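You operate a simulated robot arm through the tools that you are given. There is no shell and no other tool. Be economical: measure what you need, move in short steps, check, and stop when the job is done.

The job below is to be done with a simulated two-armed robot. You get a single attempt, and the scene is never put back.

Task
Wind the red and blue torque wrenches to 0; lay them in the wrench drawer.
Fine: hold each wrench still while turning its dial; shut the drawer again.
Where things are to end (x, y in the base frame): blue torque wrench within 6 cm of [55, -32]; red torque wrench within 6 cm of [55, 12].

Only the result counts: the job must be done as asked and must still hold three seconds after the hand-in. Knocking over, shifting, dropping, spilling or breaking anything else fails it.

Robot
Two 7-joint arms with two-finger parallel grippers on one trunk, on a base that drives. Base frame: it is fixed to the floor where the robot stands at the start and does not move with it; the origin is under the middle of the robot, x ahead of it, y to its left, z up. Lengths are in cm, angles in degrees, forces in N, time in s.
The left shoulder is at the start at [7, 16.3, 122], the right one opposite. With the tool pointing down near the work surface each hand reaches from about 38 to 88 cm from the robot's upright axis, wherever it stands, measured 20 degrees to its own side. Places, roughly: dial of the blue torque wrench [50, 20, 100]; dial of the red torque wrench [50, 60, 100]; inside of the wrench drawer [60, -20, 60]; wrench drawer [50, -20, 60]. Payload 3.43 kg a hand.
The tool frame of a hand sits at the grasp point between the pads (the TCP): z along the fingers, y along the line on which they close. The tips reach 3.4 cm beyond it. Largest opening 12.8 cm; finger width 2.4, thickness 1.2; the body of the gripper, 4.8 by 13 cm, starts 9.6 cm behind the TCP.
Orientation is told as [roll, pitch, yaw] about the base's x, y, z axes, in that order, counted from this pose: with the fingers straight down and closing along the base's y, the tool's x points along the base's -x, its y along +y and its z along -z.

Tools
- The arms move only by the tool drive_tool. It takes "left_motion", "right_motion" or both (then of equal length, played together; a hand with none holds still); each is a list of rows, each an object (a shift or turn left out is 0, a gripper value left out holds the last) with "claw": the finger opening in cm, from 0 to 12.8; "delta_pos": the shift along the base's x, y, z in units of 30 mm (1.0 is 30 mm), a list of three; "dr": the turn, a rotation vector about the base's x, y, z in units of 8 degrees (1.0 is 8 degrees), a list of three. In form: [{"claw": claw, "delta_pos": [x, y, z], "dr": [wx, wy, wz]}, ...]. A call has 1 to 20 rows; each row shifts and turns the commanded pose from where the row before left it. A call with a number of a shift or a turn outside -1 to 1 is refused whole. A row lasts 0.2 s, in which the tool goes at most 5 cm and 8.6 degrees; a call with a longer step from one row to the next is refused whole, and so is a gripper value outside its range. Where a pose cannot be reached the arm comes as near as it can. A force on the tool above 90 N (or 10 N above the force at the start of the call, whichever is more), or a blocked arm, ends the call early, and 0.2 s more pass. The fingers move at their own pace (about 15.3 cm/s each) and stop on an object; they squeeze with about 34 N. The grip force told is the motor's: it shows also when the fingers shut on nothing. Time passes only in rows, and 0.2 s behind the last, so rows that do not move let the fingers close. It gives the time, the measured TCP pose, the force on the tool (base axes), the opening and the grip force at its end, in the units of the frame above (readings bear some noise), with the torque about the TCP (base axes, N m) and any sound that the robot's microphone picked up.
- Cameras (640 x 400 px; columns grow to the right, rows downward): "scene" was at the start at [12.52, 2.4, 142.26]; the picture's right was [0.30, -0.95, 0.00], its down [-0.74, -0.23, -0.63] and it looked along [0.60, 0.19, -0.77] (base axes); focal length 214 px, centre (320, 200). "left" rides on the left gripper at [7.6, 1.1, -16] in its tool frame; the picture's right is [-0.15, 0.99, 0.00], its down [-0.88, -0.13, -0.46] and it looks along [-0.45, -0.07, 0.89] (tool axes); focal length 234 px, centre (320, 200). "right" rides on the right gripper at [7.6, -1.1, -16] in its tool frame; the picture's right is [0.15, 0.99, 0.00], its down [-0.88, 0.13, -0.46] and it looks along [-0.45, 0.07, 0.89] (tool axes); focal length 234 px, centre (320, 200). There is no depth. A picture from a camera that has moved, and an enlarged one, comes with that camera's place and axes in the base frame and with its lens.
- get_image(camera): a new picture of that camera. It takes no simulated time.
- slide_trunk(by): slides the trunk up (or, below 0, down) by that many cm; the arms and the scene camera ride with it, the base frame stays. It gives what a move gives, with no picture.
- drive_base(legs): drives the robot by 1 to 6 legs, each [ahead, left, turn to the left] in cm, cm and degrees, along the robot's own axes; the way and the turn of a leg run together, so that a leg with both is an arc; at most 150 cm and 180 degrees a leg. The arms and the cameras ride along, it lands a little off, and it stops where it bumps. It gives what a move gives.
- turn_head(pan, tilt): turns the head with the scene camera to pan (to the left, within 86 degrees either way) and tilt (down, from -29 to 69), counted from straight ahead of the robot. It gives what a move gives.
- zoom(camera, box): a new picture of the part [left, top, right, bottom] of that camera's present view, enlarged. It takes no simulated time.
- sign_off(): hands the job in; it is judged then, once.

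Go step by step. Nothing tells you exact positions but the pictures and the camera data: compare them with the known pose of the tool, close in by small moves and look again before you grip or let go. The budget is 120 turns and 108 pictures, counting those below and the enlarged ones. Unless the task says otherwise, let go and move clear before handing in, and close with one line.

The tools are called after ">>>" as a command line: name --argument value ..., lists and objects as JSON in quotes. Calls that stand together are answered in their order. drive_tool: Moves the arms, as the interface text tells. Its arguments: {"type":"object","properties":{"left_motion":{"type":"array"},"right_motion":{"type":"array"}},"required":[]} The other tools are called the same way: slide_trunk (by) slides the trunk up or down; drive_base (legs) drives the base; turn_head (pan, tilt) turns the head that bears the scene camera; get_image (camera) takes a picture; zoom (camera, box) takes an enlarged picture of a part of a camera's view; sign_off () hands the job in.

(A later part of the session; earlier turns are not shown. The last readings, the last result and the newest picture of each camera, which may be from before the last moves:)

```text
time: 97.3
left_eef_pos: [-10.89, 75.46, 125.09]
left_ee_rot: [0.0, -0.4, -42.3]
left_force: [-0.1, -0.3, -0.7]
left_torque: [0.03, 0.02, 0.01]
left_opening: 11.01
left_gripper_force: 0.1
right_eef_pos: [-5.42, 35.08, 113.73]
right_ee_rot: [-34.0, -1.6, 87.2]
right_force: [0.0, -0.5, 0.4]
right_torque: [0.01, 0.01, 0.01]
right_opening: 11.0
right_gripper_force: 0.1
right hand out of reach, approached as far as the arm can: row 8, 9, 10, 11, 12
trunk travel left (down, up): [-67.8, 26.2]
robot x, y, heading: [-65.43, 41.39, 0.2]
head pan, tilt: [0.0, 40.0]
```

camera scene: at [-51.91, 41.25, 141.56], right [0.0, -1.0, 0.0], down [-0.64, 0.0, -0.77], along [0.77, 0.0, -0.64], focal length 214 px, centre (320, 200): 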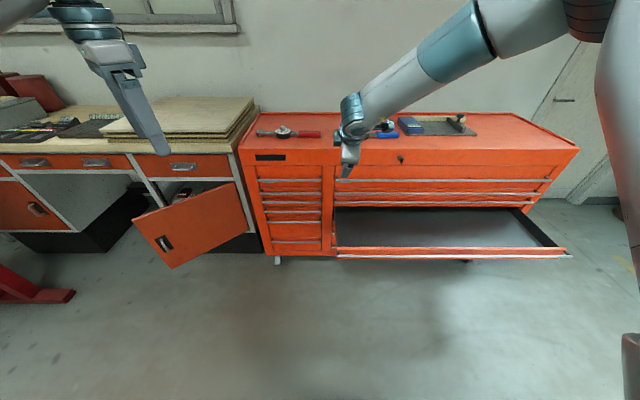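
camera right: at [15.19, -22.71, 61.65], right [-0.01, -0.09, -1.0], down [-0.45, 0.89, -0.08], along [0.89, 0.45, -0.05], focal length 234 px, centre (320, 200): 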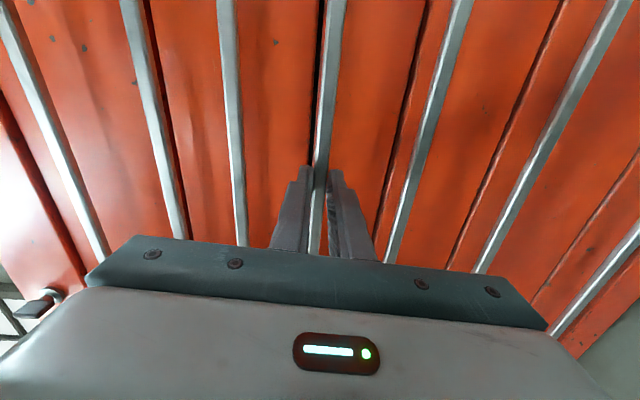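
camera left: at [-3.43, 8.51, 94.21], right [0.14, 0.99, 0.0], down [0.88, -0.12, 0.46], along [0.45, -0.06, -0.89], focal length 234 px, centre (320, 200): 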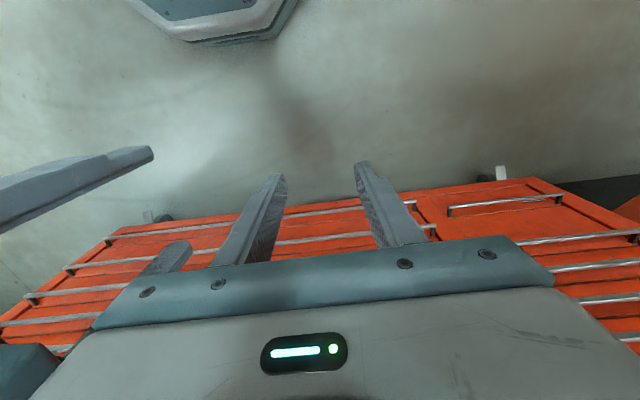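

It's a wrist limit. I'll unwind the yaw by about 40° first, then remove the remaining tilt about the rotated axis.

>>> drive_tool --right_motion '[{"dr": [0, 0, -1]}, {"dr": [0, 0, -1]}, {"dr": [0, 0, -1]}, {"dr": [0, 0, -1]}, {"dr": [0, 0, -1]}, {"dr": [0.55, 0.65, 0]}, {"dr": [0.55, 0.65, 0]}, {"dr": [0.55, 0.65, 0]}, {"dr": [0.55, 0.65, 0]}, {"dr": [0.55, 0.65, 0]}, {}]'

```text
time: 99.7
left_eef_pos: [-10.88, 75.59, 125.25]
left_ee_rot: [0.0, -0.4, -42.3]
left_force: [-0.2, -0.3, 0.0]
left_torque: [0.01, -0.01, 0.0]
left_opening: 11.01
left_gripper_force: 0.0
right_eef_pos: [-5.38, 34.76, 113.79]
right_ee_rot: [0.0, 0.2, 46.7]
right_force: [0.0, -0.7, 0.0]
right_torque: [-0.04, 0.01, 0.02]
right_opening: 10.99
right_gripper_force: 0.1
trunk travel left (down, up): [-67.8, 26.2]
robot x, y, heading: [-65.83, 40.82, 0.2]
head pan, tilt: [0.0, 40.0]
```

Both hands now point down. I'll drive forward to x ≈ -28 and move the hands over the two dials.

>>> drive_tool --right_motion '[{"delta_pos": [0, -0.5, 0.4], "dr": [0, 0, 0.6]}, {"delta_pos": [0, -0.5, 0.4], "dr": [0, 0, 0.6]}, {"delta_pos": [0, -0.5, 0.4], "dr": [0, 0, 0.6]}, {"delta_pos": [0, -0.5, 0.2]}, {"delta_pos": [0, -0.5, 0.2]}]' --left_motion '[{"delta_pos": [0, -0.9, -0.2], "dr": [0, 0, -0.5]}, {"delta_pos": [0, -0.9, -0.2], "dr": [0, 0, -0.5]}, {"delta_pos": [0, -0.9, -0.2], "dr": [0, 0, -0.5]}, {"delta_pos": [0.4, -0.9, -0.2]}, {"delta_pos": [0.4, -0.9, -0.2]}]'

>>> drive_base --legs '[[37, 0, 0]]'

>>> get_image --camera "scene"

```text
time: 100.9
left_eef_pos: [-9.06, 61.09, 122.25]
left_ee_rot: [-0.1, -0.2, -54.5]
left_force: [0.1, -0.2, -0.4]
left_torque: [0.06, -0.01, -0.03]
left_opening: 11.02
left_gripper_force: 0.0
left hand out of reach, approached as far as the arm can: row 3
right_eef_pos: [-5.57, 27.27, 118.45]
right_ee_rot: [-0.1, 0.0, 60.9]
right_force: [-0.8, -1.0, 0.2]
right_torque: [0.03, -0.01, -0.01]
right_opening: 11.0
right_gripper_force: 0.0
right hand out of reach, approached as far as the arm can: row 5
trunk travel left (down, up): [-67.8, 26.2]
robot x, y, heading: [-65.66, 41.18, -0.0]
head pan, tilt: [0.0, 40.0]
```

```text
time: 103.3
left_eef_pos: [27.62, 61.44, 122.17]
left_ee_rot: [0.0, -0.4, -54.4]
left_force: [-0.8, 0.4, -0.5]
left_torque: [0.01, -0.01, -0.02]
left_opening: 11.01
left_gripper_force: 0.1
right_eef_pos: [31.14, 27.61, 118.52]
right_ee_rot: [-0.3, 0.1, 61.0]
right_force: [0.4, -0.2, 0.9]
right_torque: [0.0, -0.01, 0.0]
right_opening: 10.99
right_gripper_force: 0.0
trunk travel left (down, up): [-67.8, 26.2]
robot x, y, heading: [-28.64, 40.92, 0.1]
head pan, tilt: [0.0, 40.0]
```

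```text
51 pictures are left
camera scene: at [-15.13, 41.37, 141.57], right [0.0, -1.0, 0.0], down [-0.64, 0.0, -0.77], along [0.77, 0.0, -0.64], focal length 214 px, centre (320, 200)
```

scene: 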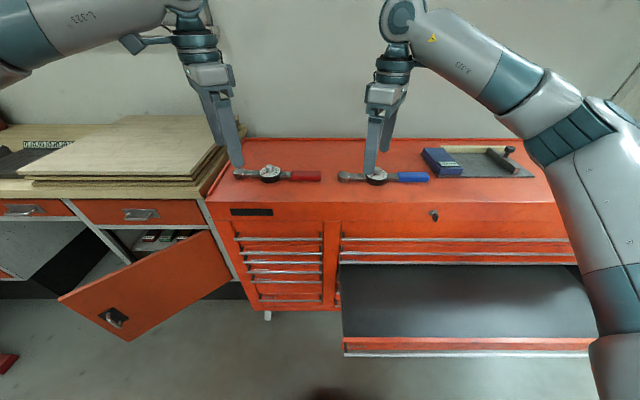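

I'll move the hands over the dials, the right one to [48.2, 21.5] and the left one to [49.4, 59.1].

>>> drive_tool --right_motion '[{"delta_pos": [0.7, -0.25, -0.1], "dr": [0, 0, -0.4]}, {"delta_pos": [0.7, -0.25, -0.1]}, {"delta_pos": [0.7, -0.25, -0.1]}, {"delta_pos": [0.7, -0.25, -0.1]}, {"delta_pos": [0.7, -0.25, -0.2]}, {"delta_pos": [0.7, -0.25, -0.2]}, {"delta_pos": [0.7, -0.25, -0.2]}, {"delta_pos": [0.7, -0.25, -0.2]}, {}]' --left_motion '[{"delta_pos": [0.9, -0.1, -0.2]}, {"delta_pos": [0.9, -0.1, -0.2]}, {"delta_pos": [0.9, -0.1, -0.2]}, {"delta_pos": [0.9, -0.1, -0.2]}, {"delta_pos": [0.9, -0.1, -0.4]}, {"delta_pos": [0.9, -0.1, -0.4]}, {"delta_pos": [0.9, -0.1, -0.4]}, {"delta_pos": [0.9, -0.1, -0.4]}, {}]'

>>> get_image --camera "right"

>>> get_image --camera "left"

```text
time: 105.3
left_eef_pos: [31.36, 57.96, 113.72]
left_ee_rot: [0.1, -0.3, -54.2]
left_force: [0.8, -0.1, 0.2]
left_torque: [-0.01, -0.01, -0.01]
left_opening: 10.98
left_gripper_force: 0.1
left hand out of reach, approached as far as the arm can: row 1, 2, 3, 4, 5, 6, 7, 8
right_eef_pos: [33.0, 27.0, 118.23]
right_ee_rot: [-0.2, -0.1, 57.6]
right_force: [0.0, -0.5, -0.2]
right_torque: [-0.01, -0.03, 0.0]
right_opening: 11.0
right_gripper_force: 0.1
right hand out of reach, approached as far as the arm can: row 1, 2, 3, 4, 5, 6, 7, 8
trunk travel left (down, up): [-67.8, 26.2]
robot x, y, heading: [-28.68, 41.14, 0.1]
head pan, tilt: [0.0, 40.0]
```

```text
50 pictures are left
camera right: at [29.86, 20.06, 134.18], right [-0.91, 0.41, 0.0], down [0.36, 0.81, 0.45], along [0.19, 0.41, -0.89], focal length 234 px, centre (320, 200)
```

right: 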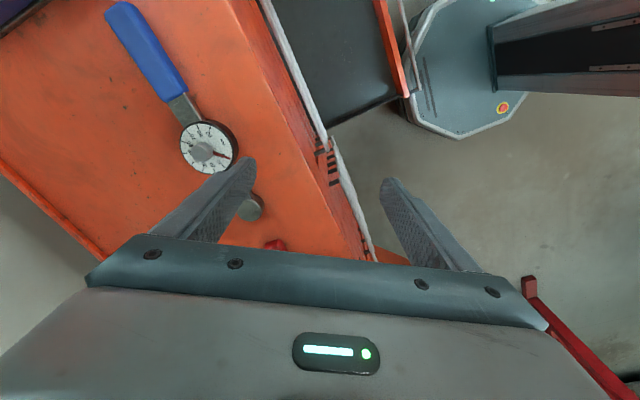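

```text
49 pictures are left
camera left: at [27.74, 64.81, 129.72], right [0.89, 0.46, 0.0], down [0.41, -0.79, 0.46], along [0.21, -0.41, -0.89], focal length 234 px, centre (320, 200)
```

left: 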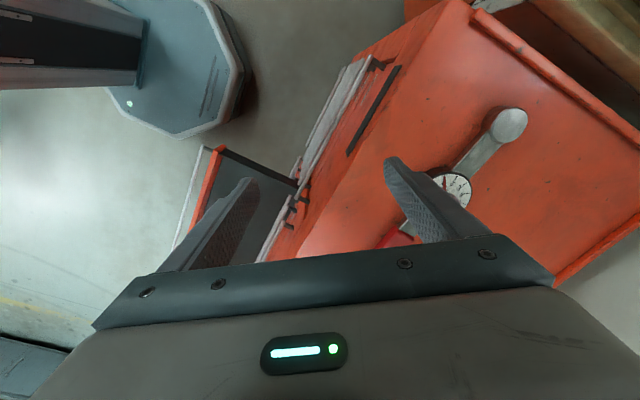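

With this yaw the arms can't reach that far. I'll stand closer instead, left of the open drawer (y ≈ 66, x ≈ -3), first raising the left hand so it clears the plywood.

>>> drive_tool --left_motion '[{"delta_pos": [0, -0.5, 0.8], "dr": [0, 0, 0.5]}, {"delta_pos": [0, -0.5, 0.8], "dr": [0, 0, 0.5]}, {"delta_pos": [0, -0.5, 0.8], "dr": [0, 0, 0.5]}, {"delta_pos": [0, -0.5, 0.8]}, {"delta_pos": [0, -0.5, 0.5]}]' --right_motion '[{"delta_pos": [0, -0.7, 0]}, {"delta_pos": [0, -0.7, 0]}, {"delta_pos": [0, -0.7, 0]}, {"delta_pos": [0, -0.7, 0]}, {"delta_pos": [0, -0.7, 0]}]'

>>> drive_base --legs '[[0, 25, 0]]'

>>> turn_head --pan 0 --tilt 55

>>> get_image --camera "scene"

```text
time: 106.5
left_eef_pos: [29.33, 57.75, 119.35]
left_ee_rot: [0.0, -0.4, -42.1]
left_force: [-0.4, -0.3, 0.9]
left_torque: [0.03, 0.02, -0.02]
left_opening: 11.0
left_gripper_force: 0.1
left hand out of reach, approached as far as the arm can: row 1, 2, 3, 4, 5
right_eef_pos: [28.46, 18.77, 117.28]
right_ee_rot: [-0.1, -0.1, 57.8]
right_force: [-1.1, 0.1, 0.8]
right_torque: [0.04, 0.02, 0.05]
right_opening: 10.98
right_gripper_force: 0.0
right hand out of reach, approached as far as the arm can: row 1, 2, 3, 4, 5
trunk travel left (down, up): [-67.8, 26.2]
robot x, y, heading: [-28.98, 41.4, 0.2]
head pan, tilt: [0.0, 40.0]
```

```text
time: 108.3
left_eef_pos: [29.44, 82.76, 119.39]
left_ee_rot: [-0.1, -0.4, -42.6]
left_force: [0.2, -0.9, -0.4]
left_torque: [0.04, 0.0, 0.0]
left_opening: 10.98
left_gripper_force: 0.0
right_eef_pos: [28.43, 43.87, 117.33]
right_ee_rot: [-0.2, 0.1, 57.3]
right_force: [0.2, -0.8, 0.4]
right_torque: [0.03, 0.0, 0.04]
right_opening: 10.98
right_gripper_force: 0.0
trunk travel left (down, up): [-67.8, 26.2]
robot x, y, heading: [-28.97, 66.47, 0.1]
head pan, tilt: [0.0, 40.0]
```

```text
time: 109.1
left_eef_pos: [29.4, 82.91, 119.3]
left_ee_rot: [0.0, -0.3, -42.6]
left_force: [-0.6, 0.1, 0.4]
left_torque: [0.0, -0.01, -0.03]
left_opening: 11.0
left_gripper_force: 0.1
right_eef_pos: [28.51, 43.91, 117.36]
right_ee_rot: [-0.2, 0.0, 57.2]
right_force: [-0.5, -1.5, 0.3]
right_torque: [-0.01, 0.01, -0.01]
right_opening: 11.0
right_gripper_force: 0.1
trunk travel left (down, up): [-67.8, 26.2]
robot x, y, heading: [-29.05, 66.82, 0.1]
head pan, tilt: [0.0, 55.0]
```

```text
48 pictures are left
camera scene: at [-16.4, 66.7, 139.5], right [0.0, -1.0, 0.0], down [-0.82, 0.0, -0.57], along [0.57, 0.0, -0.82], focal length 214 px, centre (320, 200)
```

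scene: 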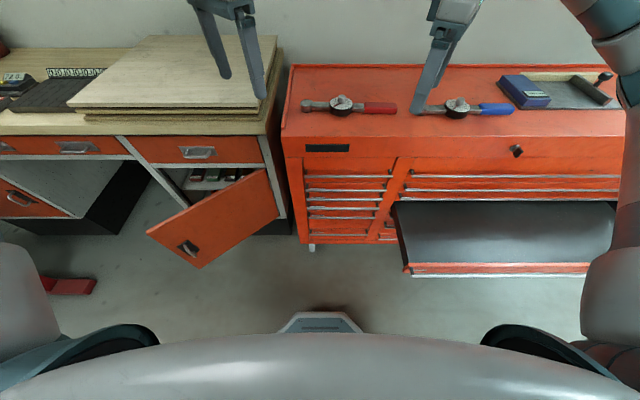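

The way forward is clear of the cabinet door and the drawer corner. I'll drive forward 24 cm and look again.

>>> drive_base --legs '[[24, 0, 0]]'

>>> drive_tool --right_motion '[{"delta_pos": [-0.2, -0.8, 0], "dr": [0, 0, -0.3]}, {"delta_pos": [-0.2, -0.8, 0]}, {"delta_pos": [-0.2, -0.8, 0]}, {"delta_pos": [-0.2, -0.8, 0]}, {"delta_pos": [-0.2, -0.8, 0]}, {"delta_pos": [-0.2, -0.8, 0]}, {"delta_pos": [-0.2, -0.8, 0]}, {"delta_pos": [0, -0.8, 0]}, {"delta_pos": [0, -0.8, 0]}, {}]'

>>> get_image --camera "right"

```text
time: 110.9
left_eef_pos: [53.45, 82.55, 119.35]
left_ee_rot: [0.0, -0.5, -42.7]
left_force: [0.9, -0.1, 0.2]
left_torque: [-0.01, 0.02, 0.03]
left_opening: 11.01
left_gripper_force: 0.0
right_eef_pos: [52.44, 43.65, 117.38]
right_ee_rot: [-0.3, 0.0, 57.2]
right_force: [0.4, 0.3, 0.2]
right_torque: [0.02, -0.04, 0.01]
right_opening: 11.03
right_gripper_force: 0.0
trunk travel left (down, up): [-67.8, 26.2]
robot x, y, heading: [-4.9, 66.71, -0.3]
head pan, tilt: [0.0, 55.0]
```

```text
time: 113.1
left_eef_pos: [53.51, 82.74, 119.21]
left_ee_rot: [-0.2, -0.4, -42.7]
left_force: [0.3, 0.5, 0.1]
left_torque: [-0.01, 0.03, -0.02]
left_opening: 11.01
left_gripper_force: 0.1
right_eef_pos: [41.26, 31.17, 115.94]
right_ee_rot: [-0.3, 0.1, 54.5]
right_force: [-0.8, 0.1, 0.8]
right_torque: [0.02, 0.01, -0.02]
right_opening: 11.0
right_gripper_force: 0.1
right hand out of reach, approached as far as the arm can: row 2, 3, 4, 5, 6, 7, 8, 9
trunk travel left (down, up): [-67.8, 26.2]
robot x, y, heading: [-4.76, 66.37, -0.2]
head pan, tilt: [0.0, 55.0]
```

```text
47 pictures are left
camera right: at [37.7, 24.49, 132.04], right [-0.89, 0.45, 0.0], down [0.4, 0.79, 0.45], along [0.21, 0.4, -0.89], focal length 234 px, centre (320, 200)
```

right: 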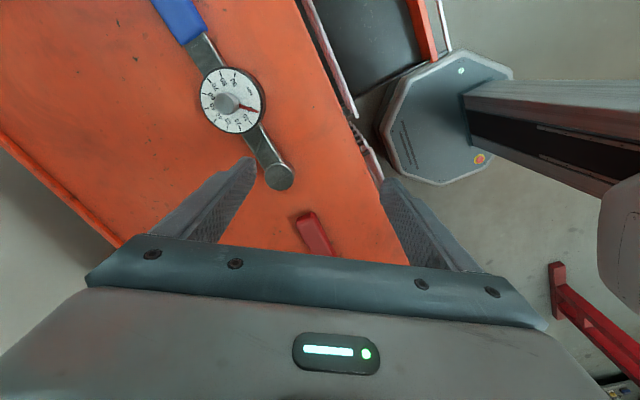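

The limit is the hand's yaw relative to the arm's direction, so on the right hand's own side a negative yaw is natural. I'll rotate the right hand to about -50° and then go to blue's dial.

>>> drive_tool --right_motion '[{"dr": [0, 0, -1]}, {"dr": [0, 0, -1]}, {"dr": [0, 0, -1]}, {"dr": [0, 0, -1]}, {"dr": [0, 0, -1]}, {"dr": [0, 0, -1]}, {"delta_pos": [0.3, -0.4, 0], "dr": [0, 0, -1]}, {"delta_pos": [0.3, -0.4, 0], "dr": [0, 0, -1]}, {"delta_pos": [0.3, -0.4, 0], "dr": [0, 0, -1]}, {"delta_pos": [0.3, -0.4, 0], "dr": [0, 0, -1]}, {"delta_pos": [0.3, -0.4, 0], "dr": [0, 0, -1]}, {"delta_pos": [0.3, -0.4, 0], "dr": [0, 0, -1]}, {"delta_pos": [0.3, -0.4, 0], "dr": [0, 0, -1]}, {"delta_pos": [0.2, -0.4, 0]}, {}]'

>>> get_image --camera "right"

```text
time: 116.3
left_eef_pos: [53.46, 82.69, 119.42]
left_ee_rot: [-0.1, -0.4, -42.7]
left_force: [0.9, 0.9, 0.0]
left_torque: [0.01, 0.01, 0.05]
left_opening: 11.01
left_gripper_force: 0.0
right_eef_pos: [48.42, 21.53, 116.03]
right_ee_rot: [-0.2, 0.2, -49.2]
right_force: [0.7, -0.2, -0.2]
right_torque: [0.01, 0.02, -0.02]
right_opening: 10.99
right_gripper_force: 0.1
trunk travel left (down, up): [-67.8, 26.2]
robot x, y, heading: [-4.78, 66.61, -0.1]
head pan, tilt: [0.0, 55.0]
```

```text
46 pictures are left
camera right: at [42.63, 26.62, 132.02], right [0.65, 0.76, 0.0], down [0.68, -0.58, 0.45], along [0.34, -0.3, -0.89], focal length 234 px, centre (320, 200)
```

right: 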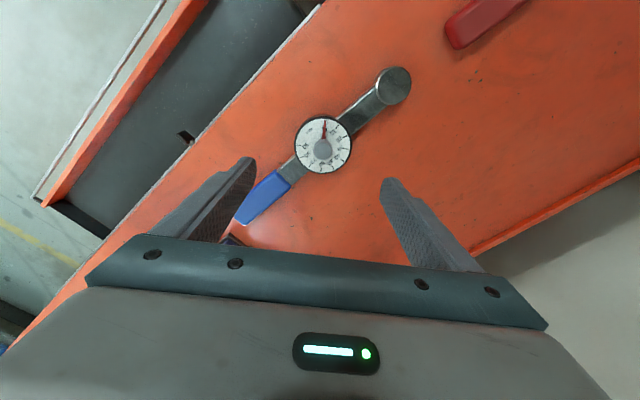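

The dial is centred under the right hand. I'll turn 16° more to keep clear of the shank and lower to the rim, while the left hand moves over red's dial.

>>> drive_tool --right_motion '[{"dr": [0, 0, -1], "delta_pos": [0.03, 0.06, 0]}, {"dr": [0, 0, -1]}, {"delta_pos": [0, 0, -0.8]}, {"delta_pos": [0, 0, -0.8]}, {"delta_pos": [0, 0, -0.8]}, {"delta_pos": [0, 0, -0.8]}, {"delta_pos": [0, 0, -0.6]}, {}, {}, {}]' --left_motion '[{"delta_pos": [-0.2, -0.9, 0]}, {"delta_pos": [-0.2, -0.9, 0]}, {"delta_pos": [-0.2, -0.9, 0]}, {"delta_pos": [-0.2, -0.9, 0]}, {"delta_pos": [-0.2, -0.9, 0]}, {"delta_pos": [-0.2, -0.9, 0]}, {"delta_pos": [-0.2, -0.9, 0]}, {"delta_pos": [0, -0.9, 0]}, {"delta_pos": [0, -0.65, 0]}, {}]'

>>> get_image --camera "right"

>>> get_image --camera "left"

```text
time: 118.5
left_eef_pos: [45.85, 79.03, 118.29]
left_ee_rot: [-0.1, -0.4, -42.7]
left_force: [1.3, 0.4, 0.5]
left_torque: [-0.02, 0.0, 0.02]
left_opening: 10.99
left_gripper_force: 0.0
left hand out of reach, approached as far as the arm can: row 1, 2, 3, 4, 5, 6, 7, 8, 9
right_eef_pos: [48.45, 21.85, 104.46]
right_ee_rot: [-0.2, 0.1, -65.1]
right_force: [0.3, -0.4, -0.1]
right_torque: [0.03, 0.0, 0.01]
right_opening: 11.0
right_gripper_force: 0.0
trunk travel left (down, up): [-67.8, 26.2]
robot x, y, heading: [-4.78, 66.57, -0.5]
head pan, tilt: [0.0, 55.0]
```

```text
45 pictures are left
camera right: at [44.31, 28.36, 120.5], right [0.84, 0.55, 0.0], down [0.49, -0.74, 0.45], along [0.25, -0.38, -0.89], focal length 234 px, centre (320, 200)
```

right: 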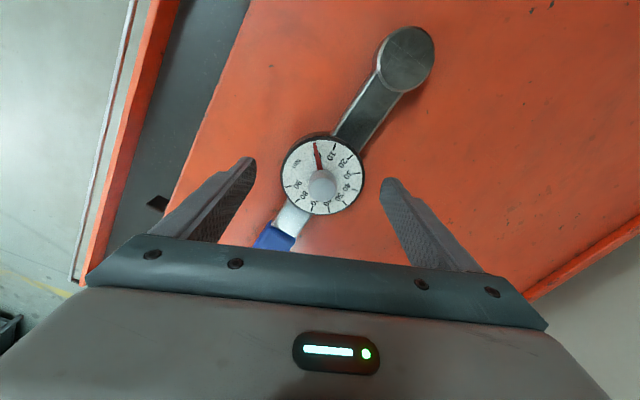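

```text
44 pictures are left
camera left: at [40.97, 85.12, 134.36], right [0.78, 0.63, 0.0], down [0.56, -0.69, 0.46], along [0.29, -0.36, -0.89], focal length 234 px, centre (320, 200)
```

left: 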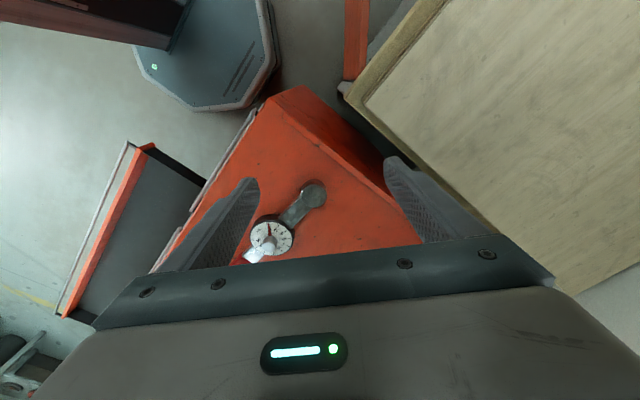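

Blue's dial is centred between the right fingers. I'll lower to the rim and close, and turn the left hand to a positive yaw above the chest.

>>> drive_tool --right_motion '[{"delta_pos": [0.06, 0.02, -0.5]}, {"delta_pos": [0, 0, -0.43]}, {}, {"claw": 8.5}, {"claw": 6}, {}, {}, {}, {}, {}, {}, {}]' --left_motion '[{"dr": [0, 0, 0.9]}, {"dr": [0, 0, 0.9]}, {"dr": [0, 0, 0.9]}, {"dr": [0, 0, 0.9]}, {"dr": [0, 0, 0.9]}, {"dr": [0, 0, 0.9]}, {"dr": [0, 0, 0.9]}, {"dr": [0, 0, 0.9]}, {"dr": [0, 0, 0.9]}, {"dr": [0, 0, 0.9]}, {"dr": [0, 0, 0.9]}, {"dr": [0, 0, 0.9]}]'

>>> get_image --camera "right"

```text
time: 121.1
left_eef_pos: [45.77, 79.32, 118.69]
left_ee_rot: [0.0, -0.5, 43.8]
left_force: [0.0, -0.4, 0.1]
left_torque: [0.0, 0.02, -0.03]
left_opening: 11.0
left_gripper_force: 0.0
left hand out of reach, approached as far as the arm can: row 11
right_eef_pos: [48.48, 21.78, 101.63]
right_ee_rot: [-0.2, 0.0, -65.2]
right_force: [0.1, 1.2, 2.7]
right_torque: [0.03, -0.14, 0.28]
right_opening: 7.8
right_gripper_force: 34.0
trunk travel left (down, up): [-67.8, 26.2]
robot x, y, heading: [-4.68, 66.69, 0.1]
head pan, tilt: [0.0, 55.0]
```

```text
43 pictures are left
camera right: at [44.41, 28.36, 117.73], right [0.84, 0.55, 0.0], down [0.49, -0.74, 0.45], along [0.25, -0.38, -0.89], focal length 234 px, centre (320, 200)
```

right: 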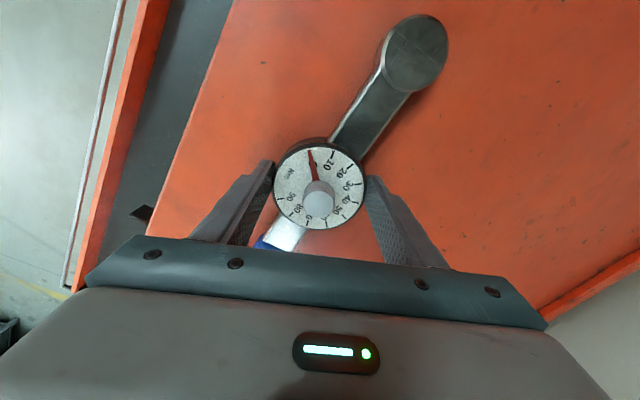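

Blue is gripped at the rim, 7.8 cm. Now I'll try moving the left hand over red's dial.

>>> drive_tool --left_motion '[{"delta_pos": [0.1, -0.7, 0]}, {"delta_pos": [0.1, -0.7, 0]}, {"delta_pos": [0.1, -0.7, 0]}, {"delta_pos": [0.1, -0.7, 0]}, {"delta_pos": [0.1, -0.7, 0]}, {"delta_pos": [0.1, -0.7, 0]}, {"delta_pos": [0.1, -0.7, 0]}, {"delta_pos": [0.1, -0.7, 0]}, {"delta_pos": [0.2, -0.7, 0]}, {"delta_pos": [0.2, -0.4, 0]}, {}]'

>>> get_image --camera "left"

```text
time: 123.5
left_eef_pos: [45.83, 79.24, 118.78]
left_ee_rot: [-0.1, -0.4, 43.8]
left_force: [0.3, 0.1, 0.6]
left_torque: [-0.01, 0.0, 0.01]
left_opening: 10.99
left_gripper_force: 0.1
left hand out of reach, approached as far as the arm can: row 1, 2, 3, 4, 5, 6, 7, 8, 9, 10
right_eef_pos: [48.5, 21.69, 101.77]
right_ee_rot: [-0.3, -0.1, -65.2]
right_force: [1.4, 0.6, 3.8]
right_torque: [-0.01, -0.17, 0.44]
right_opening: 7.82
right_gripper_force: 34.0
trunk travel left (down, up): [-67.8, 26.2]
robot x, y, heading: [-4.91, 66.47, 0.0]
head pan, tilt: [0.0, 55.0]
```

```text
42 pictures are left
camera left: at [39.41, 74.85, 134.73], right [-0.58, 0.82, 0.0], down [0.72, 0.51, 0.46], along [0.38, 0.27, -0.89], focal length 234 px, centre (320, 200)
```

left: 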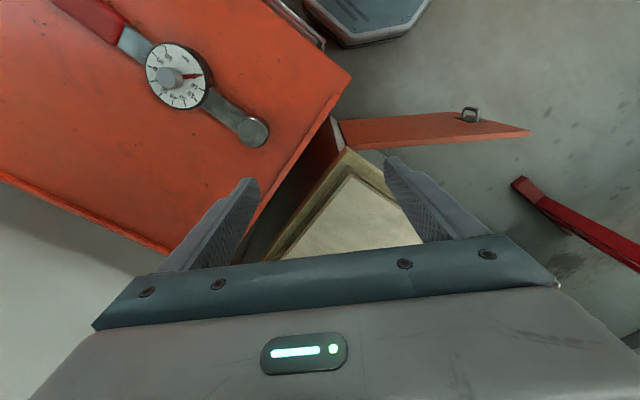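

The left arm can't cross over from here, so I'll place the wrenches one at a time with the right hand. I'll lift blue and pull the left hand back out of the way.

>>> drive_tool --right_motion '[{"delta_pos": [0, 0, 0.3]}, {"delta_pos": [0, 0, 0.5]}, {"delta_pos": [0, 0, 0.6]}, {"delta_pos": [0, 0, 0.6]}, {"delta_pos": [0, 0, 0.6]}, {"delta_pos": [0, 0, 0.6]}, {"delta_pos": [0, 0, 0.6]}, {}]' --left_motion '[{"delta_pos": [-0.6, 0.2, 0.2], "dr": [0, 0, -0.5]}, {"delta_pos": [-0.6, 0.2, 0.2], "dr": [0, 0, -0.5]}, {"delta_pos": [-0.6, 0.2, 0.2], "dr": [0, 0, -0.5]}, {"delta_pos": [-0.6, 0.2, 0.2], "dr": [0, 0, -0.5]}, {"delta_pos": [-0.6, 0.2, 0.2], "dr": [0, 0, -0.5]}, {"delta_pos": [-0.6, 0.2, 0.2]}, {"delta_pos": [-0.6, 0.2, 0.2]}, {}]'

>>> get_image --camera "right"

>>> get_image --camera "scene"

```text
time: 125.3
left_eef_pos: [33.35, 83.36, 123.0]
left_ee_rot: [0.0, -0.4, 23.6]
left_force: [0.1, 0.4, 0.3]
left_torque: [0.02, -0.01, 0.02]
left_opening: 10.98
left_gripper_force: 0.1
right_eef_pos: [48.65, 21.57, 113.05]
right_ee_rot: [-0.3, 0.2, -65.1]
right_force: [-0.2, -0.4, -10.5]
right_torque: [0.35, 0.04, 0.01]
right_opening: 7.81
right_gripper_force: 33.6
trunk travel left (down, up): [-67.8, 26.2]
robot x, y, heading: [-4.68, 66.58, -0.1]
head pan, tilt: [0.0, 55.0]
```

```text
41 pictures are left
camera right: at [44.63, 28.12, 129.05], right [0.84, 0.55, 0.0], down [0.49, -0.74, 0.45], along [0.24, -0.38, -0.89], focal length 234 px, centre (320, 200)
```

right: 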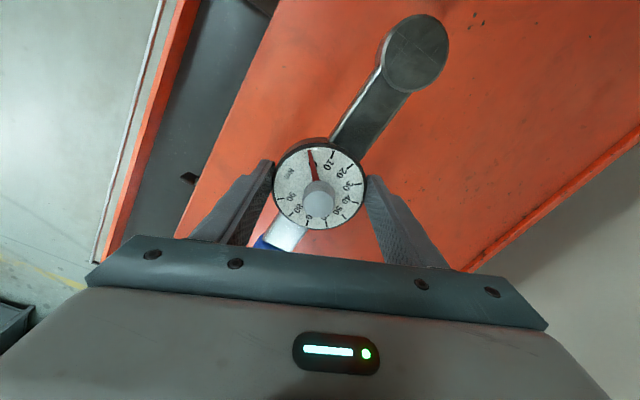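

```text
40 pictures are left
camera scene: at [7.84, 66.45, 139.47], right [0.0, -1.0, 0.0], down [-0.82, 0.0, -0.57], along [0.57, 0.0, -0.82], focal length 214 px, centre (320, 200)
```

scene: 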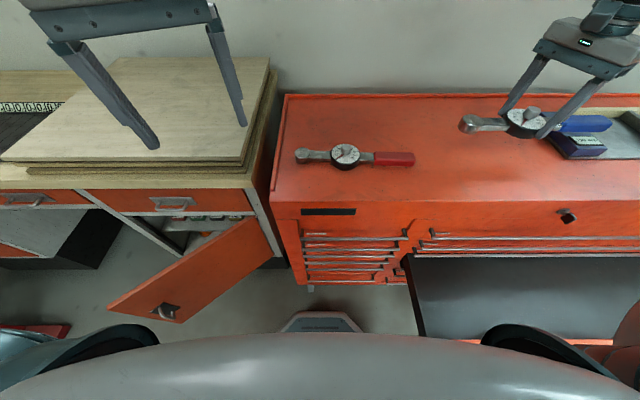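

Blue hangs level in the grip. I'll drive back 27 cm, then right 53 cm, so it is above its place in the open drawer.

>>> drive_base --legs '[[-27, 0, 0], [0, -53, 0]]'

>>> turn_head --pan -35 --tilt 60

>>> get_image --camera "scene"

>>> get_image --camera "right"

```text
time: 129.8
left_eef_pos: [6.25, 31.31, 123.01]
left_ee_rot: [-0.1, -0.5, 23.7]
left_force: [0.1, 0.1, 0.6]
left_torque: [0.0, 0.01, 0.01]
left_opening: 10.98
left_gripper_force: 0.1
right_eef_pos: [21.56, -30.74, 113.13]
right_ee_rot: [-0.3, 0.1, -65.3]
right_force: [0.6, -0.5, -10.0]
right_torque: [0.31, 0.04, 0.02]
right_opening: 7.82
right_gripper_force: 34.2
trunk travel left (down, up): [-67.8, 26.2]
robot x, y, heading: [-31.91, 14.38, -0.1]
head pan, tilt: [0.0, 55.0]
```

```text
time: 130.8
left_eef_pos: [6.18, 31.34, 122.95]
left_ee_rot: [0.0, -0.4, 23.5]
left_force: [-0.6, 0.6, -0.3]
left_torque: [0.0, -0.01, -0.03]
left_opening: 11.0
left_gripper_force: 0.1
right_eef_pos: [21.44, -30.77, 113.14]
right_ee_rot: [-0.3, 0.0, -65.3]
right_force: [0.4, -0.1, -10.0]
right_torque: [0.27, 0.01, 0.02]
right_opening: 7.81
right_gripper_force: 34.2
trunk travel left (down, up): [-67.8, 26.2]
robot x, y, heading: [-32.04, 14.33, -0.2]
head pan, tilt: [-35.0, 60.0]
```

```text
39 pictures are left
camera scene: at [-21.03, 10.46, 138.88], right [-0.58, -0.82, 0.0], down [-0.71, 0.5, -0.5], along [0.41, -0.29, -0.87], focal length 214 px, centre (320, 200)
```

scene: 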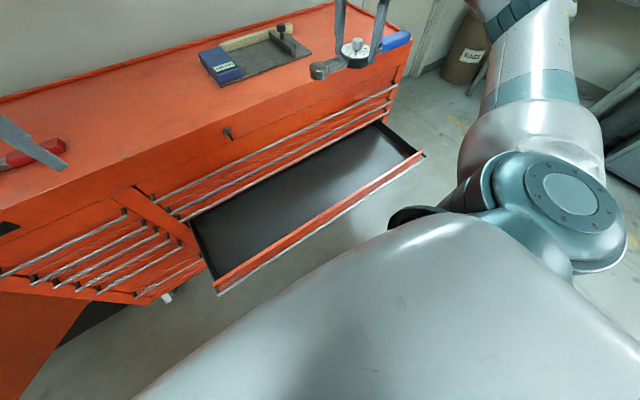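

```text
38 pictures are left
camera right: at [17.44, -24.16, 129.1], right [0.84, 0.55, 0.0], down [0.49, -0.75, 0.45], along [0.24, -0.38, -0.89], focal length 234 px, centre (320, 200)
```

right: 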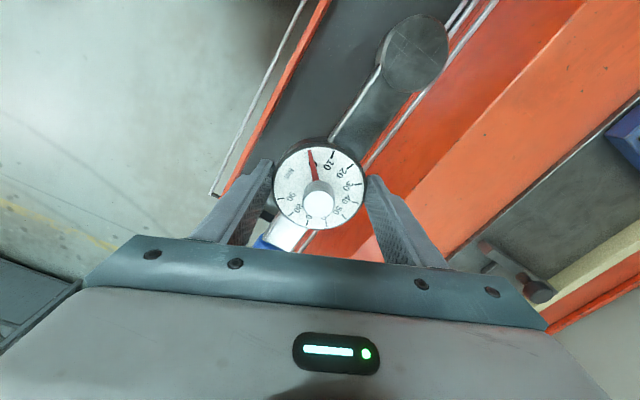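

Blue hangs over the drawer, whose inner space runs about x 8.5–35, y 30 to -63. I'll fine-tune the position and lower the trunk 40 cm.

>>> drive_tool --right_motion '[{"delta_pos": [0.2, -0.12, 0]}, {"delta_pos": [0.2, -0.12, 0]}, {}]'

>>> slide_trunk --by -36

>>> get_image --camera "scene"

>>> get_image --camera "right"

```text
time: 131.6
left_eef_pos: [6.41, 31.18, 122.94]
left_ee_rot: [0.0, -0.4, 23.5]
left_force: [0.5, -0.4, 0.9]
left_torque: [-0.03, 0.01, 0.0]
left_opening: 10.98
left_gripper_force: 0.2
right_eef_pos: [22.69, -31.44, 113.18]
right_ee_rot: [-0.2, 0.1, -65.3]
right_force: [-0.1, -0.8, -9.5]
right_torque: [0.31, 0.06, -0.02]
right_opening: 7.84
right_gripper_force: 34.4
trunk travel left (down, up): [-67.8, 26.2]
robot x, y, heading: [-31.52, 14.33, -0.6]
head pan, tilt: [-35.0, 60.0]
```

```text
time: 135.1
left_eef_pos: [6.26, 31.2, 87.0]
left_ee_rot: [-0.1, -0.3, 23.5]
left_force: [-0.6, 0.3, 0.0]
left_torque: [0.02, 0.0, 0.0]
left_opening: 11.0
left_gripper_force: 0.1
right_eef_pos: [22.64, -31.33, 77.09]
right_ee_rot: [-0.2, 0.1, -65.2]
right_force: [0.9, -0.2, -9.3]
right_torque: [0.32, 0.03, 0.01]
right_opening: 7.83
right_gripper_force: 34.2
trunk travel left (down, up): [-31.8, 62.2]
robot x, y, heading: [-31.85, 13.95, -0.4]
head pan, tilt: [-35.0, 60.0]
```

```text
37 pictures are left
camera scene: at [-21.07, 10.45, 102.88], right [-0.58, -0.82, 0.0], down [-0.71, 0.5, -0.5], along [0.41, -0.29, -0.87], focal length 214 px, centre (320, 200)
```

scene: 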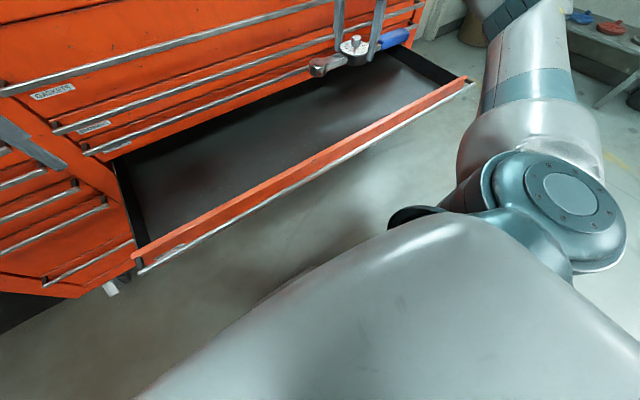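

```text
36 pictures are left
camera right: at [18.58, -24.87, 93.12], right [0.84, 0.55, 0.0], down [0.49, -0.75, 0.45], along [0.24, -0.38, -0.89], focal length 234 px, centre (320, 200)
```

right: 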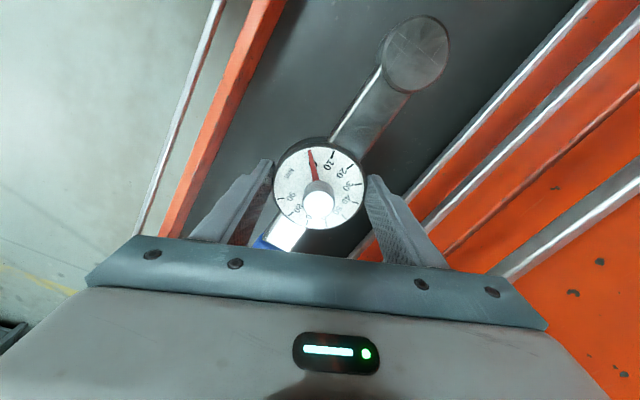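

Clearances look good. I'll lower with the arm to about z = 64 and check before touchdown.

>>> drive_tool --right_motion '[{"delta_pos": [0, 0, -0.6]}, {"delta_pos": [0, 0, -0.6]}, {"delta_pos": [0, 0, -0.6]}, {"delta_pos": [0, 0, -0.6]}, {"delta_pos": [0, 0, -0.6]}, {"delta_pos": [0, 0, -0.6]}, {"delta_pos": [0, 0, -0.5]}, {}]'

>>> get_image --camera "scene"

```text
time: 136.9
left_eef_pos: [6.21, 31.12, 86.98]
left_ee_rot: [0.0, -0.3, 23.5]
left_force: [-0.2, -0.9, -0.4]
left_torque: [0.0, -0.01, 0.01]
left_opening: 11.0
left_gripper_force: 0.0
right_eef_pos: [22.66, -31.33, 64.86]
right_ee_rot: [-0.3, 0.1, -65.3]
right_force: [1.1, -0.6, -9.0]
right_torque: [0.35, 0.04, 0.01]
right_opening: 7.83
right_gripper_force: 33.6
trunk travel left (down, up): [-31.8, 62.2]
robot x, y, heading: [-31.81, 14.28, -0.2]
head pan, tilt: [-35.0, 60.0]
```

```text
35 pictures are left
camera scene: at [-21.07, 10.45, 102.88], right [-0.58, -0.82, 0.0], down [-0.71, 0.5, -0.5], along [0.41, -0.29, -0.87], focal length 214 px, centre (320, 200)
```

scene: 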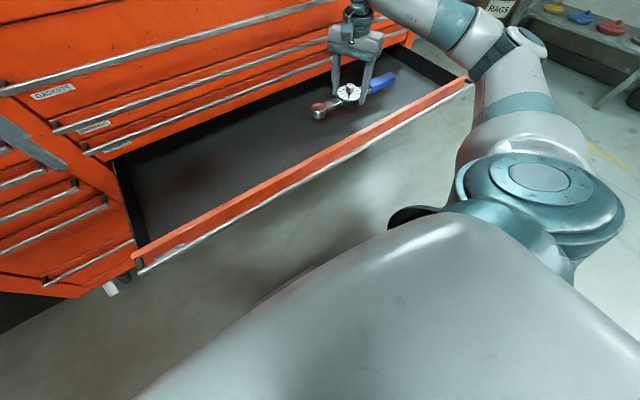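

Blue is inside the drawer just above the mat. I'll lower in 3 mm steps and watch the force.

>>> drive_tool --right_motion '[{"delta_pos": [0, 0, -0.1]}, {"delta_pos": [0, 0, -0.1]}, {"delta_pos": [0, 0, -0.1]}, {"delta_pos": [0, 0, -0.1]}, {"delta_pos": [0, 0, -0.1]}, {"delta_pos": [0, 0, -0.1]}, {"delta_pos": [0, 0, -0.1]}, {"delta_pos": [0, 0, -0.1]}, {"delta_pos": [0, 0, -0.1]}, {"delta_pos": [0, 0, -0.1]}, {}]'

>>> zoom --camera "scene" --box '[280, 20, 440, 120]'

```text
time: 139.3
left_eef_pos: [6.25, 31.2, 86.94]
left_ee_rot: [0.0, -0.4, 23.6]
left_force: [0.1, -0.2, 0.6]
left_torque: [0.01, 0.0, 0.0]
left_opening: 10.98
left_gripper_force: 0.0
right_eef_pos: [22.67, -31.43, 61.77]
right_ee_rot: [-0.2, 0.1, -65.2]
right_force: [0.2, -0.2, -9.8]
right_torque: [0.34, -0.02, -0.01]
right_opening: 7.8
right_gripper_force: 34.0
trunk travel left (down, up): [-31.8, 62.2]
robot x, y, heading: [-31.98, 14.56, -0.5]
head pan, tilt: [-35.0, 60.0]
```

```text
4.00 times, centred on (360, 70) of scene
camera zoom: at [-21.06, 10.44, 102.88], right [-0.58, -0.82, 0.0], down [-0.71, 0.5, -0.5], along [0.41, -0.29, -0.87], focal length 858 px, centre (160, 720)
```

zoom: 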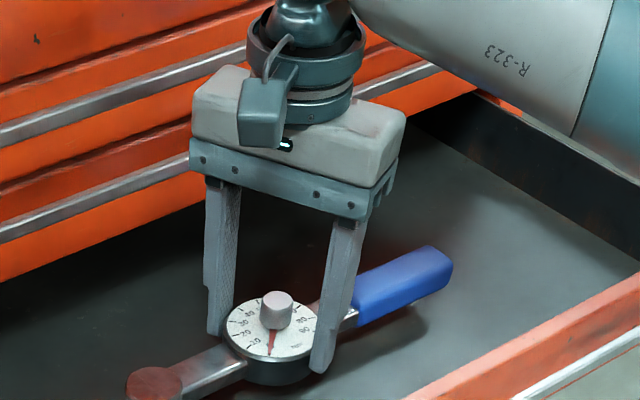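

No contact yet. I'll continue down in small steps.

>>> drive_tool --right_motion '[{"delta_pos": [0, 0, -0.08]}, {"delta_pos": [0, 0, -0.08]}, {"delta_pos": [0, 0, -0.08]}, {"delta_pos": [0, 0, -0.08]}, {"delta_pos": [0, 0, -0.08]}, {"delta_pos": [0, 0, -0.08]}, {}]'

```text
time: 140.9
left_eef_pos: [6.17, 30.99, 87.05]
left_ee_rot: [0.0, -0.4, 23.7]
left_force: [0.9, -0.6, -0.2]
left_torque: [-0.02, -0.02, 0.02]
left_opening: 10.98
left_gripper_force: 0.2
right_eef_pos: [22.67, -31.42, 60.3]
right_ee_rot: [-0.3, 0.1, -65.3]
right_force: [0.6, 0.0, -9.3]
right_torque: [0.32, 0.02, -0.05]
right_opening: 7.78
right_gripper_force: 34.0
trunk travel left (down, up): [-31.8, 62.2]
robot x, y, heading: [-32.03, 14.13, -0.3]
head pan, tilt: [-35.0, 60.0]
```

>>> drive_tool --right_motion '[{"delta_pos": [0, 0, -0.08]}, {"delta_pos": [0, 0, -0.08]}, {"delta_pos": [0, 0, -0.08]}, {"delta_pos": [0, 0, -0.08]}, {}]'

>>> zoom --camera "scene" --box '[280, 40, 440, 140]'

```text
time: 142.1
left_eef_pos: [6.19, 31.25, 86.91]
left_ee_rot: [-0.1, -0.3, 23.5]
left_force: [-0.4, 0.4, 0.2]
left_torque: [-0.01, 0.01, -0.04]
left_opening: 11.04
left_gripper_force: 0.1
right_eef_pos: [22.61, -31.23, 59.53]
right_ee_rot: [-0.2, -0.1, -65.3]
right_force: [1.6, -1.6, -1.4]
right_torque: [-0.58, -0.19, 0.3]
right_opening: 7.79
right_gripper_force: 33.4
trunk travel left (down, up): [-31.8, 62.2]
robot x, y, heading: [-32.18, 14.43, -0.4]
head pan, tilt: [-35.0, 60.0]
```

```text
4.00 times, centred on (360, 90) of scene
camera zoom: at [-21.11, 10.49, 102.89], right [-0.58, -0.82, 0.0], down [-0.71, 0.5, -0.5], along [0.41, -0.29, -0.87], focal length 858 px, centre (160, 640)
```

zoom: 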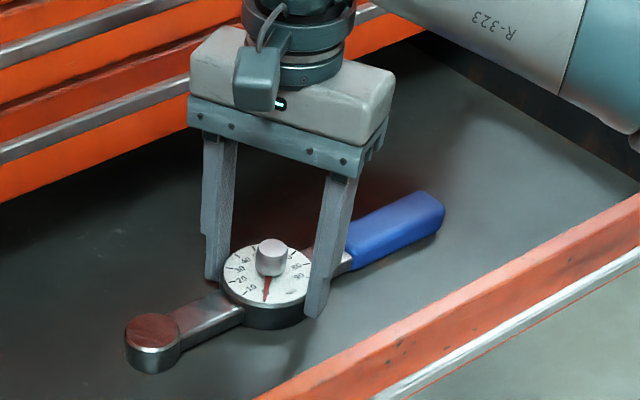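

Contact: the weight is now carried by the drawer. I'll press 1 mm more, open, and rise straight up.

>>> drive_tool --right_motion '[{"delta_pos": [0, 0, -0.04]}, {"claw": 9}, {"claw": 10.8}, {}, {"delta_pos": [0, 0, 0.4]}, {"delta_pos": [0, 0, 0.7]}, {"delta_pos": [0, 0, 0.7]}, {"delta_pos": [0, 0, 0.7]}, {"delta_pos": [0, 0, 0.7]}, {"delta_pos": [0, 0, 0.7]}, {"delta_pos": [0, 0, 0.7]}, {}]'

>>> zoom --camera "right" --box '[200, 20, 460, 182]'

>>> slide_trunk --by 36

>>> get_image --camera "scene"

```text
time: 144.7
left_eef_pos: [6.23, 31.12, 86.94]
left_ee_rot: [-0.2, -0.4, 23.4]
left_force: [-0.1, 0.3, 0.3]
left_torque: [-0.02, 0.0, 0.01]
left_opening: 11.0
left_gripper_force: 0.0
right_eef_pos: [22.55, -31.46, 73.21]
right_ee_rot: [-0.2, 0.1, -65.3]
right_force: [0.5, -0.2, 0.8]
right_torque: [-0.01, -0.02, 0.01]
right_opening: 10.81
right_gripper_force: 0.0
trunk travel left (down, up): [-31.8, 62.2]
robot x, y, heading: [-32.02, 14.37, -0.1]
head pan, tilt: [-35.0, 60.0]
```

```text
2.46 times, centred on (330, 101) of right
camera zoom: at [18.5, -24.9, 89.24], right [0.84, 0.55, 0.0], down [0.49, -0.75, 0.45], along [0.24, -0.38, -0.89], focal length 576 px, centre (295, 444)
```

zoom: 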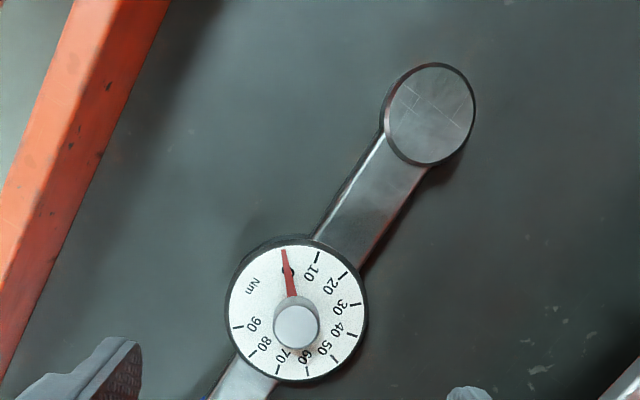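

```text
time: 148.2
left_eef_pos: [6.15, 31.28, 122.99]
left_ee_rot: [-0.1, -0.5, 23.6]
left_force: [-0.3, -0.3, -0.4]
left_torque: [-0.01, 0.04, 0.02]
left_opening: 11.0
left_gripper_force: 0.1
right_eef_pos: [22.62, -31.31, 109.24]
right_ee_rot: [-0.2, 0.1, -65.4]
right_force: [0.5, -0.9, 0.0]
right_torque: [-0.01, -0.01, 0.0]
right_opening: 10.84
right_gripper_force: 0.0
trunk travel left (down, up): [-67.8, 26.2]
robot x, y, heading: [-31.81, 14.63, -0.4]
head pan, tilt: [-35.0, 60.0]
```

```text
31 pictures are left
camera scene: at [-21.11, 10.5, 138.88], right [-0.58, -0.82, 0.0], down [-0.71, 0.5, -0.5], along [0.41, -0.29, -0.87], focal length 214 px, centre (320, 200)
```

scene: 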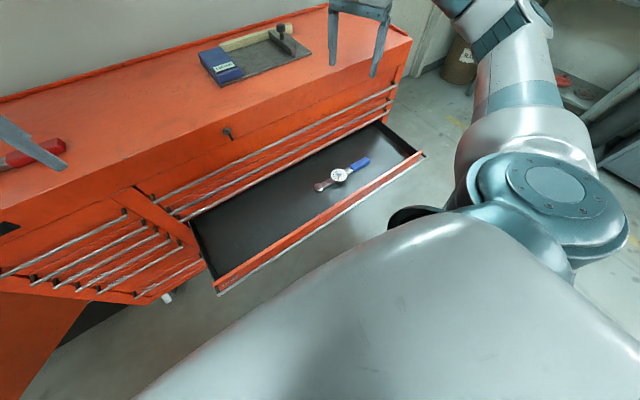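

Blue lies in the drawer and still reads 0. Now I'll go back for red, driving left and forward to x ≈ -5, y ≈ 70.

>>> drive_base --legs '[[0, 55, 0], [27, 0, 0]]'

>>> drive_tool --right_motion '[{"delta_pos": [0, 0.5, 0.5]}, {"delta_pos": [0, 0.8, 0.5]}, {"delta_pos": [0, 0.8, 0.3]}, {"delta_pos": [0, 0.8, 0]}, {"delta_pos": [0, 0.8, 0]}, {"delta_pos": [0, 0.8, 0]}, {"delta_pos": [0, 0.8, 0]}, {"delta_pos": [0, 0.8, 0]}, {"delta_pos": [0, 0.8, 0]}, {"delta_pos": [0, 0.8, 0]}, {"delta_pos": [0, 0.8, 0]}, {"delta_pos": [0, 0.8, 0]}, {"delta_pos": [0, 0.8, 0]}, {"delta_pos": [0, 0.8, 0]}, {}]'

>>> get_image --camera "right"

```text
time: 152.9
left_eef_pos: [32.74, 86.18, 123.02]
left_ee_rot: [-0.1, -0.4, 23.8]
left_force: [0.0, -0.7, -0.1]
left_torque: [-0.06, 0.01, 0.01]
left_opening: 10.99
left_gripper_force: 0.1
right_eef_pos: [49.27, 23.64, 109.3]
right_ee_rot: [-0.2, 0.0, -65.0]
right_force: [-0.9, 0.2, 0.8]
right_torque: [0.0, -0.03, 0.01]
right_opening: 10.83
right_gripper_force: 0.0
trunk travel left (down, up): [-67.8, 26.2]
robot x, y, heading: [-5.31, 68.9, -0.3]
head pan, tilt: [-35.0, 60.0]
```

```text
time: 156.1
left_eef_pos: [32.54, 86.08, 122.98]
left_ee_rot: [-0.1, -0.5, 23.8]
left_force: [-0.9, -0.6, 0.6]
left_torque: [-0.01, -0.01, 0.03]
left_opening: 11.0
left_gripper_force: 0.0
right_eef_pos: [49.59, 56.14, 113.2]
right_ee_rot: [-0.2, 0.1, -65.1]
right_force: [0.6, -0.1, 0.7]
right_torque: [0.02, 0.02, -0.01]
right_opening: 10.79
right_gripper_force: 0.0
trunk travel left (down, up): [-67.8, 26.2]
robot x, y, heading: [-5.13, 69.23, -0.3]
head pan, tilt: [-35.0, 60.0]
```

```text
30 pictures are left
camera right: at [45.44, 62.65, 129.21], right [0.84, 0.55, 0.0], down [0.49, -0.74, 0.45], along [0.25, -0.38, -0.89], focal length 234 px, centre (320, 200)
```

right: 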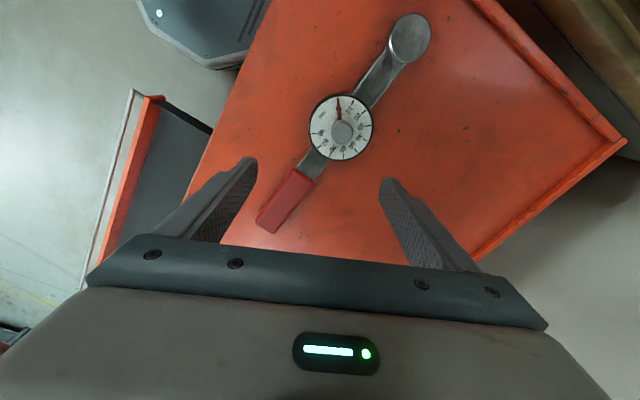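

The right hand reaches red well, and the knob computes to about [49.9, 59.5]. I'll centre on it and lower partway.

>>> drive_tool --right_motion '[{"delta_pos": [0.08, 0.6, 0]}, {"delta_pos": [0, 0.5, 0]}, {"delta_pos": [0, 0, -0.8]}, {"delta_pos": [0, 0, -0.8]}, {"delta_pos": [0, 0, -0.8]}, {"delta_pos": [0, 0, -0.5]}, {}]'

>>> get_image --camera "right"

```text
time: 157.7
left_eef_pos: [32.65, 86.21, 123.03]
left_ee_rot: [0.0, -0.4, 23.8]
left_force: [1.3, -0.2, 0.2]
left_torque: [0.02, -0.05, 0.03]
left_opening: 10.99
left_gripper_force: 0.0
right_eef_pos: [49.74, 59.65, 104.44]
right_ee_rot: [-0.2, 0.2, -65.0]
right_force: [1.4, 0.3, 0.3]
right_torque: [-0.01, 0.01, 0.01]
right_opening: 10.8
right_gripper_force: 0.0
trunk travel left (down, up): [-67.8, 26.2]
robot x, y, heading: [-5.05, 69.06, -0.0]
head pan, tilt: [-35.0, 60.0]
```

```text
29 pictures are left
camera right: at [45.62, 66.11, 120.49], right [0.83, 0.55, 0.0], down [0.49, -0.74, 0.45], along [0.25, -0.38, -0.89], focal length 234 px, centre (320, 200)
```

right: 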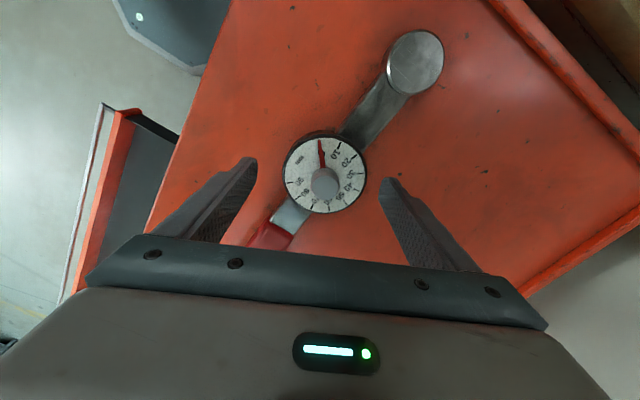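

Red's dial is centred. I'll lower to the rim, close, and lift.

>>> drive_tool --right_motion '[{"delta_pos": [0.06, 0.04, -0.5]}, {"delta_pos": [0, 0, -0.43]}, {}, {"claw": 8.5}, {"claw": 6}, {}, {}, {}, {"delta_pos": [0, 0, 0.3]}, {"delta_pos": [0, 0, 0.5]}, {"delta_pos": [0, 0, 0.6]}, {"delta_pos": [0, 0, 0.6]}, {"delta_pos": [0, 0, 0.6]}, {"delta_pos": [0, 0, 0.6]}, {"delta_pos": [0, 0, 0.6]}, {}]'

>>> get_image --camera "right"

```text
time: 161.1
left_eef_pos: [32.79, 86.17, 122.88]
left_ee_rot: [0.0, -0.3, 23.8]
left_force: [0.3, -0.4, 0.6]
left_torque: [0.02, 0.0, -0.01]
left_opening: 10.99
left_gripper_force: 0.1
right_eef_pos: [49.87, 59.83, 113.04]
right_ee_rot: [-0.3, 0.1, -64.9]
right_force: [0.2, 0.2, -10.3]
right_torque: [0.3, 0.01, 0.01]
right_opening: 7.8
right_gripper_force: 34.1
trunk travel left (down, up): [-67.8, 26.2]
robot x, y, heading: [-5.16, 68.95, 0.0]
head pan, tilt: [-35.0, 60.0]
```

```text
28 pictures are left
camera right: at [45.76, 66.4, 129.06], right [0.83, 0.55, 0.0], down [0.49, -0.74, 0.45], along [0.25, -0.38, -0.89], focal length 234 px, centre (320, 200)
```

right: 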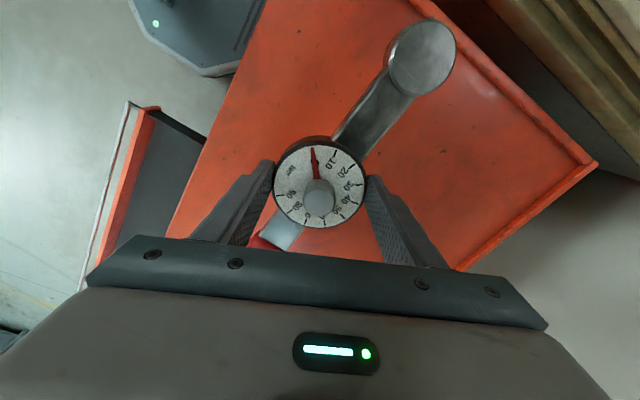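

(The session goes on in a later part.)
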